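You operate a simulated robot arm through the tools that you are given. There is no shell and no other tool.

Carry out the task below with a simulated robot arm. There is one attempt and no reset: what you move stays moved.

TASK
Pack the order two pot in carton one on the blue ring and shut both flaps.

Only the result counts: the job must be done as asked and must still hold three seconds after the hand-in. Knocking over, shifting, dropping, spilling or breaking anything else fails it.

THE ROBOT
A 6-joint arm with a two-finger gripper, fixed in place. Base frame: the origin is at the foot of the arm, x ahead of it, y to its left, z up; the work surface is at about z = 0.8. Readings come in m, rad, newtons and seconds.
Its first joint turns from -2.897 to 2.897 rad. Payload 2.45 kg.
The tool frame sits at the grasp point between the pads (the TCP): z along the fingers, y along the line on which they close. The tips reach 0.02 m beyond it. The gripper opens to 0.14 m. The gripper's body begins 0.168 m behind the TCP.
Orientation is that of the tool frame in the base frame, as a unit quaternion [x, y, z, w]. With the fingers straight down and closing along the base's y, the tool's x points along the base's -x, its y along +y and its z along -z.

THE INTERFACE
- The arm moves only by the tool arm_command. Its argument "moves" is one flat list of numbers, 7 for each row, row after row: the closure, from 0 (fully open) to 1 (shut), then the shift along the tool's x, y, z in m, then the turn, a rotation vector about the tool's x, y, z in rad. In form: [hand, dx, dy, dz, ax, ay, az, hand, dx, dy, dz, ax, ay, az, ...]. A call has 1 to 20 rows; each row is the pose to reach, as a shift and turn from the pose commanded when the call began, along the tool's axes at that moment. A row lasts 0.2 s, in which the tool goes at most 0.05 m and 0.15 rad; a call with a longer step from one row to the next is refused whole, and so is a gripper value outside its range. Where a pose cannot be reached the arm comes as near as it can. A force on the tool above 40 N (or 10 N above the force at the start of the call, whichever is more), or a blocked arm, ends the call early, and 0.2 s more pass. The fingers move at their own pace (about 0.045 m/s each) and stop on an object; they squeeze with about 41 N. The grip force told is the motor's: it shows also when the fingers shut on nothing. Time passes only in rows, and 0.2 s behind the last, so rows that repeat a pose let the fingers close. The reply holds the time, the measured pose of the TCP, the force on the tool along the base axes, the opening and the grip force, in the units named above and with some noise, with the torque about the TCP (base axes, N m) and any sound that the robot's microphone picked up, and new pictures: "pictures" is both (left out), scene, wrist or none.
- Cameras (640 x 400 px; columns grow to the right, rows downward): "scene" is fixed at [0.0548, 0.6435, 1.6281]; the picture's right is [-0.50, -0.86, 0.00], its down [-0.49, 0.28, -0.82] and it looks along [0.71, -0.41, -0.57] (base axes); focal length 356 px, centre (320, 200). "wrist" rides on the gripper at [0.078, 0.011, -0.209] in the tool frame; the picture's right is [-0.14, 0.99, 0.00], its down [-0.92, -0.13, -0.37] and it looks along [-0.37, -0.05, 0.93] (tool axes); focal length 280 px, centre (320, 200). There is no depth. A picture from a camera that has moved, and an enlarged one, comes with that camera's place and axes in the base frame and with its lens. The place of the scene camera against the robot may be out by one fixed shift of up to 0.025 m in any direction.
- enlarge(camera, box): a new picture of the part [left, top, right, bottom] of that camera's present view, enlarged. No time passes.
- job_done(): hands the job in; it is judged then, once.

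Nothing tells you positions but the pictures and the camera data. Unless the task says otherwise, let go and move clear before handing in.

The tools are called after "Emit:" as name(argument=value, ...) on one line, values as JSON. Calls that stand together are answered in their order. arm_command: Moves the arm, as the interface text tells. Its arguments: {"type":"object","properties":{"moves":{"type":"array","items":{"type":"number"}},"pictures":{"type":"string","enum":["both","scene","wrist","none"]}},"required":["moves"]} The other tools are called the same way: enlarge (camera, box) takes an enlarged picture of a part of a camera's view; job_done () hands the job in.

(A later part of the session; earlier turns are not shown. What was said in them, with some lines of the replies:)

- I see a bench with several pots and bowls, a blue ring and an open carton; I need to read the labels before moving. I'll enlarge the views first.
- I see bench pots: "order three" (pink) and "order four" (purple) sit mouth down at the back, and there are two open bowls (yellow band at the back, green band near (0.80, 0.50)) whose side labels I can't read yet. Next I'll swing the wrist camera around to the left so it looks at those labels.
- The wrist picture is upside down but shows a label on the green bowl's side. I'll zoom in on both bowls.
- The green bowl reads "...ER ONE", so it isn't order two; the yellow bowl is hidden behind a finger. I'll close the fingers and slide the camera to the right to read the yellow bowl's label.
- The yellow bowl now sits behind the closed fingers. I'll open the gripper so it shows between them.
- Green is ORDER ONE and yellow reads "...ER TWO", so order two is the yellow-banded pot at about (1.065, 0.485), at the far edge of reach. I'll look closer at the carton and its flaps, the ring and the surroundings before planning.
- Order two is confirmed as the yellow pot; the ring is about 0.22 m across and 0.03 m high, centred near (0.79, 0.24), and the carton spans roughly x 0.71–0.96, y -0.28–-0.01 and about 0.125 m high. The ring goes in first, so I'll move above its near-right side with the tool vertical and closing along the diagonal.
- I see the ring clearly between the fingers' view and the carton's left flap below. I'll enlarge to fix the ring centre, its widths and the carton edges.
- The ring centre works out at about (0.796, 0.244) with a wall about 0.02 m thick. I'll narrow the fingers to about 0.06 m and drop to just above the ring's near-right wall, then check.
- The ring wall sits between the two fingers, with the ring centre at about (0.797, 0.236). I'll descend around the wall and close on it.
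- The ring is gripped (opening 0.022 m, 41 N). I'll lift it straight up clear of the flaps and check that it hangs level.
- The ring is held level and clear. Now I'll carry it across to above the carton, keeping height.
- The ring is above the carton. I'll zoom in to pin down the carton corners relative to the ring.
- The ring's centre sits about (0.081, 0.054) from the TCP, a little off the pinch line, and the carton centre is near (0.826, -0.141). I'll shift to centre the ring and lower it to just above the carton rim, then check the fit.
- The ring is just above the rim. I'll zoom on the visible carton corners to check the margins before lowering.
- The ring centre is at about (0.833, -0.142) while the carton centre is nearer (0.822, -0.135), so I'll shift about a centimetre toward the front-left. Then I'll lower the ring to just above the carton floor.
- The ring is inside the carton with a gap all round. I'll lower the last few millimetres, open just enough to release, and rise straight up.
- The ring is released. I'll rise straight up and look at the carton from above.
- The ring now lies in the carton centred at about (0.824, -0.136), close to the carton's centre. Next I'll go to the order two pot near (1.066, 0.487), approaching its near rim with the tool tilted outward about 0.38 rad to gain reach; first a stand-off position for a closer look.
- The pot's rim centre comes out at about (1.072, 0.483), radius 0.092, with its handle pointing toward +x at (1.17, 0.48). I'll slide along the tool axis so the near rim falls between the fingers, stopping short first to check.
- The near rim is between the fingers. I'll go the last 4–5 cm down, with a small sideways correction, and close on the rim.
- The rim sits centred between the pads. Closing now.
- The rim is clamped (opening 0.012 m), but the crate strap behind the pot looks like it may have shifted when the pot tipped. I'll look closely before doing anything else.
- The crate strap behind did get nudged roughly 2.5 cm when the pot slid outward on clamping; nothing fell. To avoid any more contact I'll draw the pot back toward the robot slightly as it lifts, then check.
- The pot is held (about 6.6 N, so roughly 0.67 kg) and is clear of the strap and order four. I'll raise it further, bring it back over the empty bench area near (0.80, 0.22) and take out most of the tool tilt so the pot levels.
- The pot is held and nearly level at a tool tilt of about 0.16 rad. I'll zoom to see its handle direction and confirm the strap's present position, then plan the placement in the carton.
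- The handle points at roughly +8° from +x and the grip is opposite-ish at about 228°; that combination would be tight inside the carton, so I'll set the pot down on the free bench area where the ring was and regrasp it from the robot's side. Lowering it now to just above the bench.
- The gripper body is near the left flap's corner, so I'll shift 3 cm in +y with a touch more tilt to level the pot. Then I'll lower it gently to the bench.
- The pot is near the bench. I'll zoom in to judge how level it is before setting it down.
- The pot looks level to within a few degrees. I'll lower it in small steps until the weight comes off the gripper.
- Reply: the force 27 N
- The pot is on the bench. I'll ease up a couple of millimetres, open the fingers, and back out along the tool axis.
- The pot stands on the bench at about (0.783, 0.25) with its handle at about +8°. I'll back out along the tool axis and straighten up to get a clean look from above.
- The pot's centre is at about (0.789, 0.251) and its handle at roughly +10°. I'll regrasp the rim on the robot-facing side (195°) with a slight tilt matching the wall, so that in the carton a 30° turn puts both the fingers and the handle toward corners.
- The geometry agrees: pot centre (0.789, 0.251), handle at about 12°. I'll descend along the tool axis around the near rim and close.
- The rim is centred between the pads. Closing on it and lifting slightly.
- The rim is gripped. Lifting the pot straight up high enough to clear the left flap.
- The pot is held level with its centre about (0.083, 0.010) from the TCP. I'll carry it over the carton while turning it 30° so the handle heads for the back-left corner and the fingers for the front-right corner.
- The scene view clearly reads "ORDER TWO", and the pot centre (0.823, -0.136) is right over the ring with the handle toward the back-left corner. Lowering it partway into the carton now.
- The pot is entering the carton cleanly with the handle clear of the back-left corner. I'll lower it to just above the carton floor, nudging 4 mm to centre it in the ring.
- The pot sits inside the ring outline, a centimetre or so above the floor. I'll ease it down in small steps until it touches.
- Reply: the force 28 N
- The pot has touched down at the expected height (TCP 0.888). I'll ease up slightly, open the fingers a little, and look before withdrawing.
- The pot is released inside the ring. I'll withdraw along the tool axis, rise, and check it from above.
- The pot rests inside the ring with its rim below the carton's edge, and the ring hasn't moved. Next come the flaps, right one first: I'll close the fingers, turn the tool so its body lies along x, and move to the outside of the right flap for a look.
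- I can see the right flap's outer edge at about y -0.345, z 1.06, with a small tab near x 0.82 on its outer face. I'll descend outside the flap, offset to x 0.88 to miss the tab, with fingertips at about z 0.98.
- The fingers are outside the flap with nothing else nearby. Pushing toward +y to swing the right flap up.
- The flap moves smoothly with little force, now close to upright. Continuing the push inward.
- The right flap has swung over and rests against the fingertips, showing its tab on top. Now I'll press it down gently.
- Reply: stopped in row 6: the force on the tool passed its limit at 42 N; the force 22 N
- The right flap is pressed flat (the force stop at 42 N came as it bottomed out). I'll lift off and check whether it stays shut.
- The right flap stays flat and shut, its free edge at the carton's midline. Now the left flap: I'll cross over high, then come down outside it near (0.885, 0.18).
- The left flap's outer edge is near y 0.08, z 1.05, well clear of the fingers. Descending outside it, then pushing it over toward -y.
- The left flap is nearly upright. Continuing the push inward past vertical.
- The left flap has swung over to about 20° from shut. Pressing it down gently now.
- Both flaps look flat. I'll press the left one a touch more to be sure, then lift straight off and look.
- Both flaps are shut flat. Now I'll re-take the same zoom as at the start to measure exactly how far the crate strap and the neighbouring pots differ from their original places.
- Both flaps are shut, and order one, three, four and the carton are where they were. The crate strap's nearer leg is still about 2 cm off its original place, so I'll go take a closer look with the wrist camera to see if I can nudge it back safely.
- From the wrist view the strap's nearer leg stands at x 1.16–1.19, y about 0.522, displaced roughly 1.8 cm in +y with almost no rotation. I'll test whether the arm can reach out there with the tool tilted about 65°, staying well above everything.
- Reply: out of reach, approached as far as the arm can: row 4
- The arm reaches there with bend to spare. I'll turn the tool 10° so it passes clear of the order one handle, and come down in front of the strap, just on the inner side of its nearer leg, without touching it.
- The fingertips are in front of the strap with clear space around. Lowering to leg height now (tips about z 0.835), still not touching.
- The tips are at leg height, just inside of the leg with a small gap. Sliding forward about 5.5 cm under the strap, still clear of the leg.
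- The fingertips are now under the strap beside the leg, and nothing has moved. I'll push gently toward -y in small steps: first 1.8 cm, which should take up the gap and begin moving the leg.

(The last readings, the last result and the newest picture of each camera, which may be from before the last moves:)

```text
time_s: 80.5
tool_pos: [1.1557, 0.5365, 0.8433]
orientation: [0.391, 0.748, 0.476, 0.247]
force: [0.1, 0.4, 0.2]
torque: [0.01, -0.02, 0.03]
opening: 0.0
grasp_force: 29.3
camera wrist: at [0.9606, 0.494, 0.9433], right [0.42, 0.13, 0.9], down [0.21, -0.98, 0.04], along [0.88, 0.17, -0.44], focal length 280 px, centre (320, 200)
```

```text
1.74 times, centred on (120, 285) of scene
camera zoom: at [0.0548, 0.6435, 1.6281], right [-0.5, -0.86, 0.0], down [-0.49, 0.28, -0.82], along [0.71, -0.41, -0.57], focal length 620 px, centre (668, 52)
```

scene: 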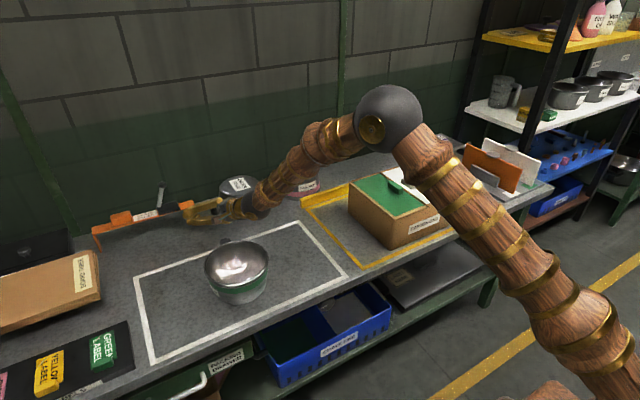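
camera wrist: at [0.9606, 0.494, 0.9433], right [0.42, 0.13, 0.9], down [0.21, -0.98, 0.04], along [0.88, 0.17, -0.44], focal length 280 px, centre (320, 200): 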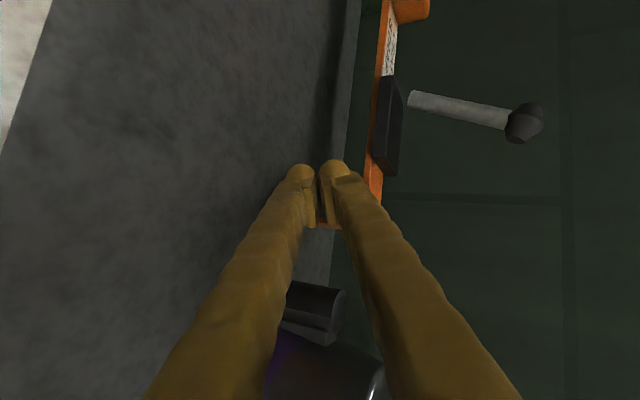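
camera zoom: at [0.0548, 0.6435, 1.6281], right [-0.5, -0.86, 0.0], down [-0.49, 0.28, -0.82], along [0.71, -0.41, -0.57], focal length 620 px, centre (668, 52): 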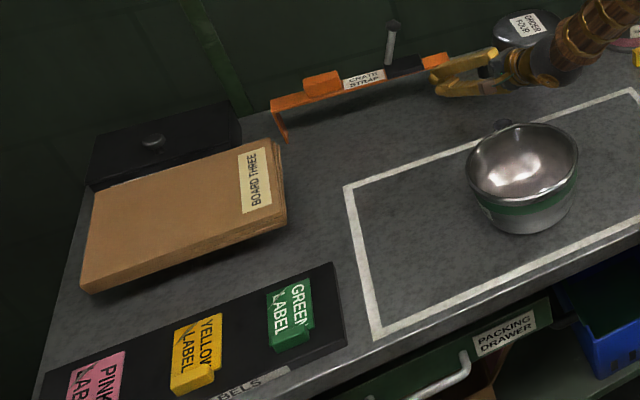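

The strap slid back smoothly; comparing with the first pictures, about 7 mm remain. Pushing that last bit.

Emit:
arm_command(moves=[1, -0.0031, -0.0009, -0.0019, 0, 0, 0, 1, -0.0058, -0.0017, -0.0036, 0, 0, 0, 1, -0.0058, -0.0017, -0.0036, 0, 0, 0], pictures="both")

Emit:
enlarge(camera="scene", box=[170, 150, 300, 260])

Emit:
enlarge(camera="scene", box=[0, 170, 240, 400])

Emit:
enlarge(camera="scene", box=[160, 150, 360, 310])

```text
time_s: 81.3
tool_pos: [1.1547, 0.5285, 0.8423]
orientation: [0.39, 0.748, 0.476, 0.248]
force: [-0.8, 1.2, -0.1]
torque: [0.01, 0.0, 0.0]
opening: 0.0001
grasp_force: 29.2
camera wrist: at [0.9606, 0.4865, 0.9433], right [0.42, 0.13, 0.9], down [0.21, -0.98, 0.04], along [0.88, 0.17, -0.44], focal length 280 px, centre (320, 200)
```

scene: 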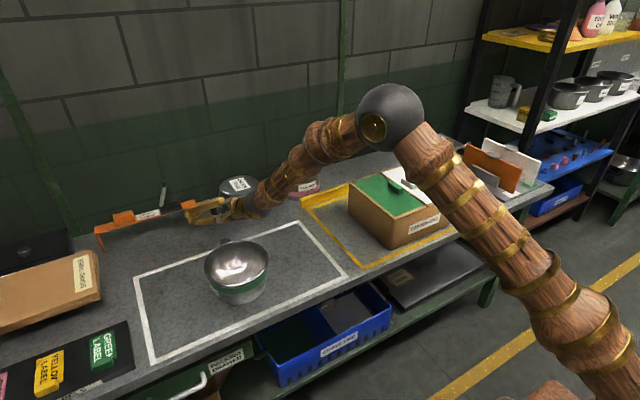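
wrist: 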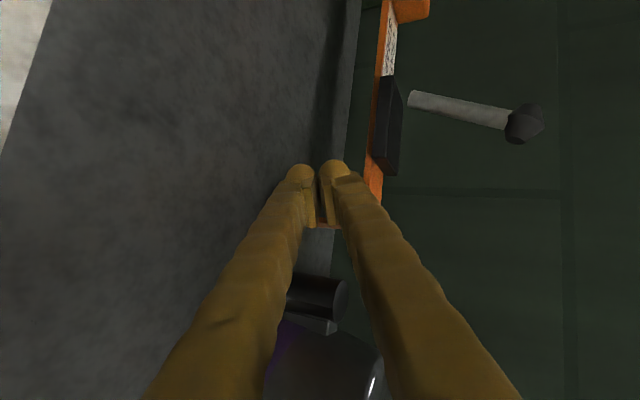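

```text
3.64 times, centred on (235, 205) of scene
camera zoom: at [0.0548, 0.6435, 1.6281], right [-0.5, -0.86, 0.0], down [-0.49, 0.28, -0.82], along [0.71, -0.41, -0.57], focal length 1296 px, centre (629, 182)
```

zoom: 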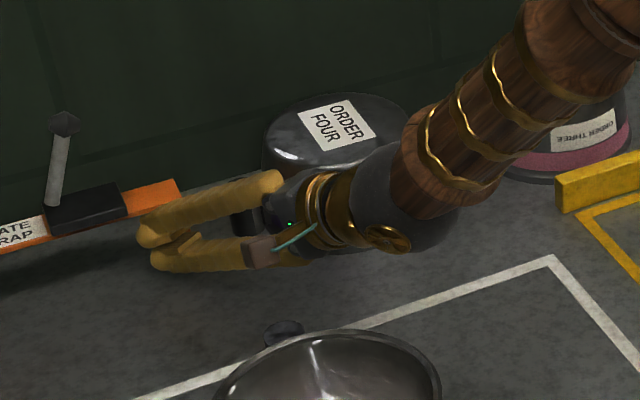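

```text
1.74 times, centred on (120, 285) of scene
camera zoom: at [0.0548, 0.6435, 1.6281], right [-0.5, -0.86, 0.0], down [-0.49, 0.28, -0.82], along [0.71, -0.41, -0.57], focal length 620 px, centre (668, 52)
```

zoom: 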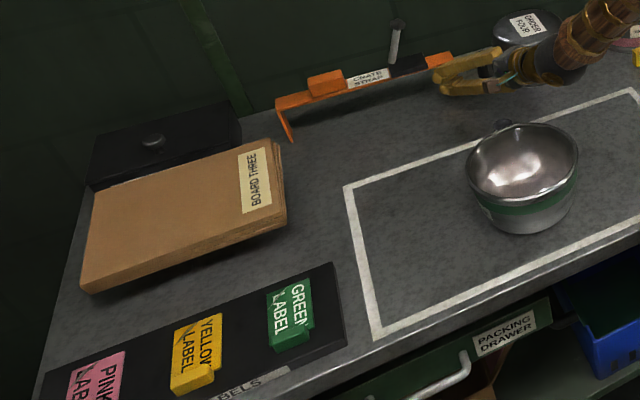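

```text
2.50 times, centred on (260, 230) of scene
camera zoom: at [0.0548, 0.6435, 1.6281], right [-0.5, -0.86, 0.0], down [-0.49, 0.28, -0.82], along [0.71, -0.41, -0.57], focal length 891 px, centre (470, 125)
```

zoom: 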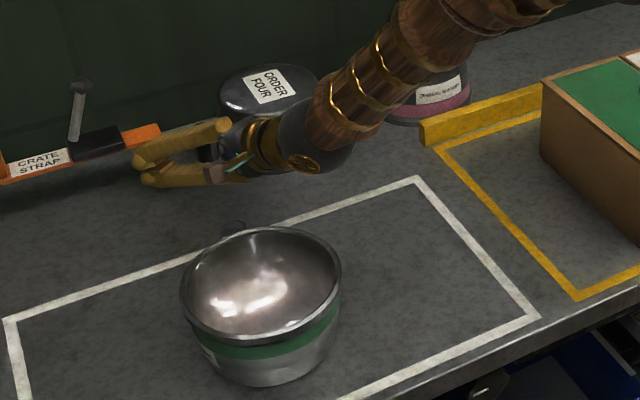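

The strap is back on its original position to within a millimetre or two in both comparison views. Now I'll back the fingers off the leg, slide straight out, and rise clear.

Emit:
arm_command(moves=[1, 0.0041, 0.0012, 0.0026, 0, 0, 0, 1, 0.0082, 0.0024, 0.0052, 0, 0, 0, 1, 0.0082, -0.0104, -0.022, 0, 0, 0, 1, 0.0082, -0.0231, -0.0491, 0, 0, 0, 1, 0.0082, 0.0146, -0.0668, 0, 0, 0, 1, 0.0082, 0.0523, -0.0845, 0, 0, 0, 1, 0.0082, 0.09, -0.1022, 0, 0, 0, 1, 0.0082, 0.1277, -0.1199, 0, 0, 0, 1, 0.0082, 0.1277, -0.1199, 0, 0, 0], pictures="both")

Emit:
enlarge(camera="scene", box=[160, 150, 360, 310])

```text
time_s: 83.3
tool_pos: [1.1075, 0.5052, 1.0104]
orientation: [0.391, 0.749, 0.475, 0.247]
force: [0.1, -0.6, -0.3]
torque: [0.01, -0.01, -0.02]
opening: 0.0
grasp_force: 29.3
camera wrist: at [0.9125, 0.4628, 1.1113], right [0.42, 0.13, 0.9], down [0.21, -0.98, 0.04], along [0.88, 0.17, -0.44], focal length 280 px, centre (320, 200)
```

scene: 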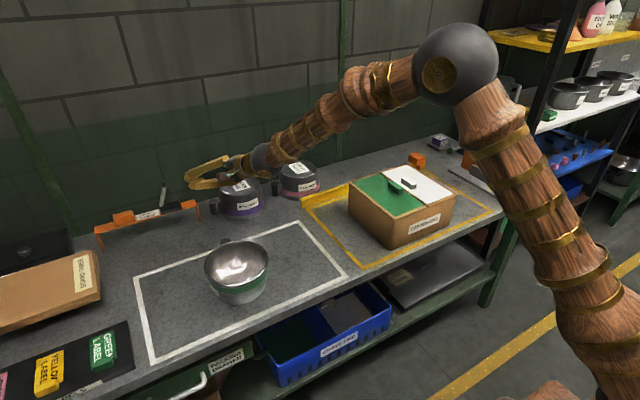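
wrist: 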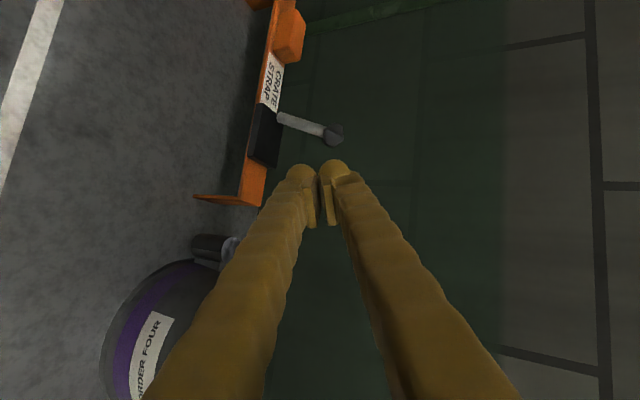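

```text
2.50 times, centred on (260, 230) of scene
camera zoom: at [0.0548, 0.6435, 1.6281], right [-0.5, -0.86, 0.0], down [-0.49, 0.28, -0.82], along [0.71, -0.41, -0.57], focal length 891 px, centre (470, 125)
```

zoom: 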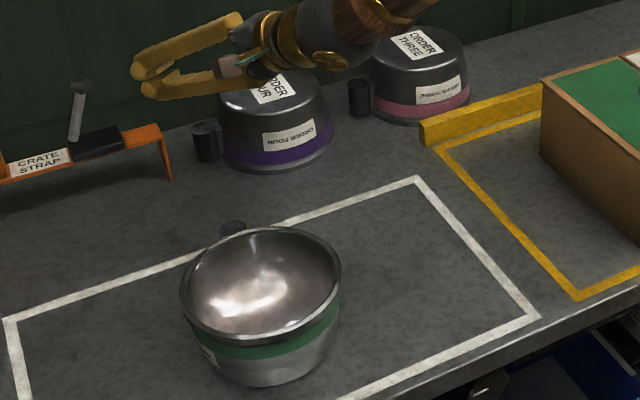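

The strap stands where it was, within a few millimetres, and the neighbouring pots are undisturbed. I'll withdraw the arm straight back and up to a clear vertical pose.

Emit:
arm_command(moves=[1, -0.0011, -0.0002, -0.0411, 0.05, 0, 0, 1, -0.0021, -0.0004, -0.0823, 0.15, 0, 0, 1, -0.0032, -0.0007, -0.1234, 0.26, 0, 0, 1, -0.0043, -0.0009, -0.1646, 0.37, 0, 0, 1, -0.0053, -0.0011, -0.2057, 0.48, 0, 0, 1, -0.0064, -0.0013, -0.2469, 0.59, 0, 0, 1, -0.0074, -0.0015, -0.288, 0.7, 0, 0, 1, -0.0085, -0.0017, -0.3292, 0.81, 0, 0, 1, -0.0096, -0.002, -0.3703, 0.92, 0, 0, 1, -0.0106, -0.0022, -0.4115, 1.03, 0, 0, 1, -0.0117, -0.0024, -0.4526, 1.13, 0, 0, 1, -0.0117, -0.0024, -0.4526, 1.13, 0, 0], pictures="both")

Emit:
enlarge(camera="scene", box=[160, 150, 360, 310])

Emit:
enlarge(camera="scene", box=[320, 120, 560, 280])

Emit:
enlarge(camera="scene", box=[0, 170, 240, 400])

```text
time_s: 85.9
tool_pos: [0.8994, 0.2225, 1.0476]
orientation: [0.271, 0.892, 0.313, 0.181]
force: [0.2, -1.0, 0.4]
torque: [0.0, -0.03, 0.0]
opening: 0.0
grasp_force: 29.3
out of reach, approached as far as the arm can: row 3, 4, 5, 6, 7, 8, 9, 10, 11, 12
camera wrist: at [0.739, 0.1786, 1.1996], right [0.48, 0.57, 0.67], down [0.5, -0.8, 0.33], along [0.73, 0.18, -0.66], focal length 280 px, centre (320, 200)
```

scene: 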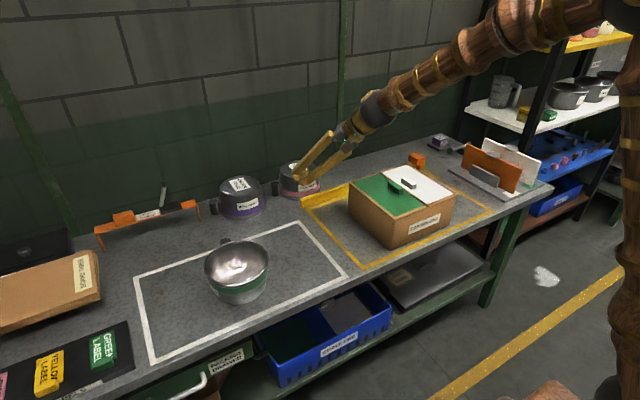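
wrist: 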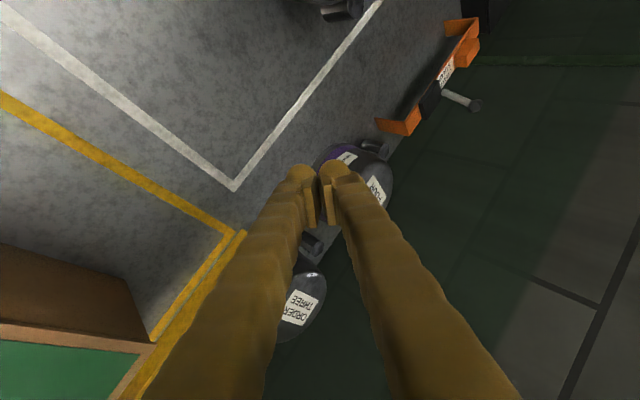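

```text
2.50 times, centred on (260, 230) of scene
camera zoom: at [0.0548, 0.6435, 1.6281], right [-0.5, -0.86, 0.0], down [-0.49, 0.28, -0.82], along [0.71, -0.41, -0.57], focal length 891 px, centre (470, 125)
```

zoom: 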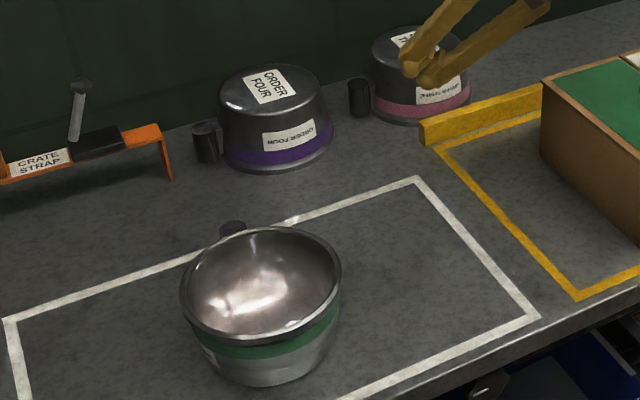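

```text
2.50 times, centred on (440, 200) of scene
camera zoom: at [0.0548, 0.6435, 1.6281], right [-0.5, -0.86, 0.0], down [-0.49, 0.28, -0.82], along [0.71, -0.41, -0.57], focal length 891 px, centre (20, 200)
```

zoom: 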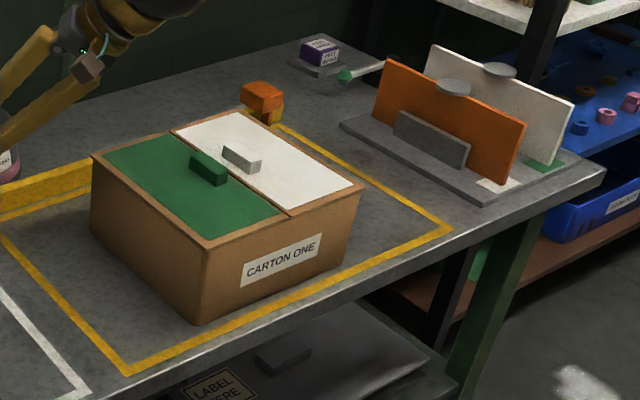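

```text
1.74 times, centred on (120, 285) of scene
camera zoom: at [0.0548, 0.6435, 1.6281], right [-0.5, -0.86, 0.0], down [-0.49, 0.28, -0.82], along [0.71, -0.41, -0.57], focal length 620 px, centre (668, 52)
```

zoom: 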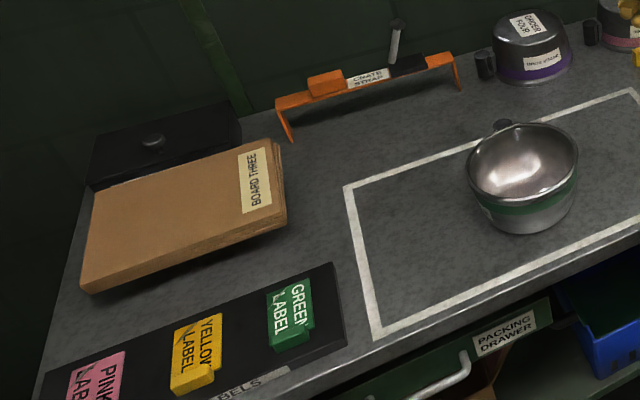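

The arm stopped short of my requested pose (a joint limit), but it's clear of everything, with the fingertips above z 1.0. I'll hold still briefly to confirm that nothing drifts and check the whole scene once more.

Emit:
arm_command(moves=[1, 0, 0, 0, 0, 0, 0, 1, 0, 0, 0, 0, 0, 0, 1, 0, 0, 0, 0, 0, 0], pictures="both")

Emit:
enlarge(camera="scene", box=[340, 150, 470, 250])

```text
time_s: 86.7
tool_pos: [0.8989, 0.2225, 1.0484]
orientation: [0.271, 0.892, 0.314, 0.18]
force: [0.4, 0.4, 0.2]
torque: [0.02, 0.02, 0.0]
opening: 0.0
grasp_force: 29.1
camera wrist: at [0.739, 0.1788, 1.1996], right [0.48, 0.57, 0.67], down [0.5, -0.8, 0.33], along [0.73, 0.18, -0.66], focal length 280 px, centre (320, 200)
```

scene: 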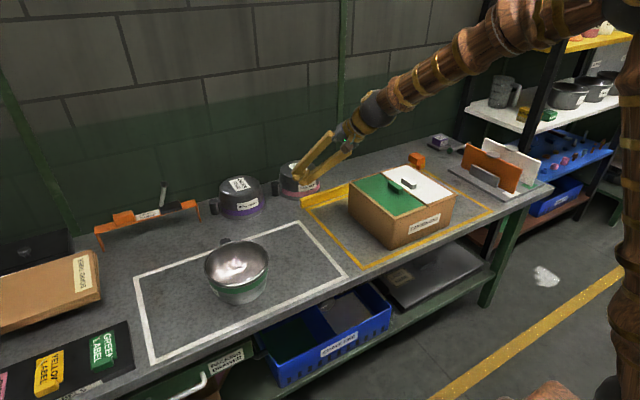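
wrist: 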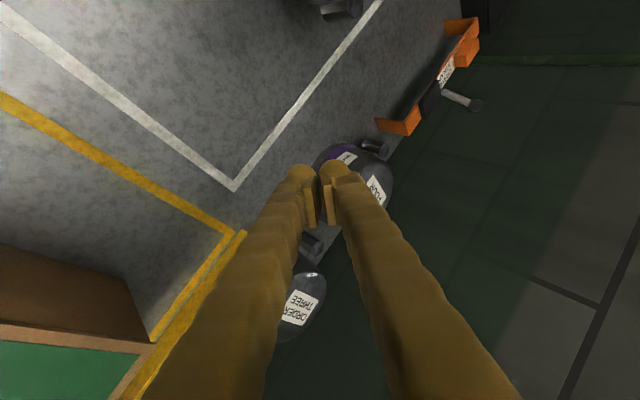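

```text
4.00 times, centred on (405, 200) of scene
camera zoom: at [0.0548, 0.6435, 1.6281], right [-0.5, -0.86, 0.0], down [-0.49, 0.28, -0.82], along [0.71, -0.41, -0.57], focal length 1426 px, centre (-20, 200)
```

zoom: 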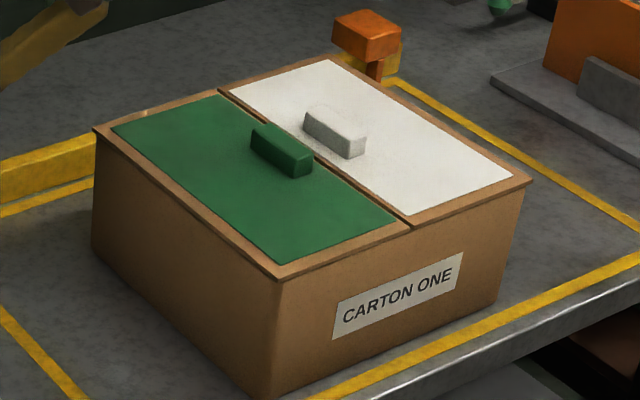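

The order two pot is in carton one, upright inside the blue ring, and both flaps are shut flat. The crate strap, which I nudged while gripping the pot, is back within a few millimetres of where it started, and nothing else shows any shift. The arm is still and clear, so I'm handing in.

Emit:
job_done()

```text
The job is handed in.
```

The order two pot, the one with the yellow band, is packed upright in carton one inside the blue ring. Both flaps are shut flat and the job is handed in; I haven't seen a verdict.

- **Fit on the ring:** the pot's base is smaller than the ring's hole, so it rests on the carton floor with the ring around it. It is not perched on top of the ring. Its rim sits below the carton edge, and the flaps close without touching it.
- **Crate strap disturbed:** when I first gripped the pot it slid and pushed the crate strap about 2 cm along the bench. I pushed the strap back to within about 5 mm of its starting place. If the check on other objects is strict, this is the most likely thing to count against the job.
- **Pot set down once:** I put the pot down on the empty bench where the ring had been and regripped it, so it would go into the carton with clearance.
- **Final arm position:** the last move stopped short of the pose I asked for because the arm reached its limit. The arm is still, with its fingers shut, about 10 cm or more clear of everything.

In the final pictures I could see no shift in the other pots or the carton.
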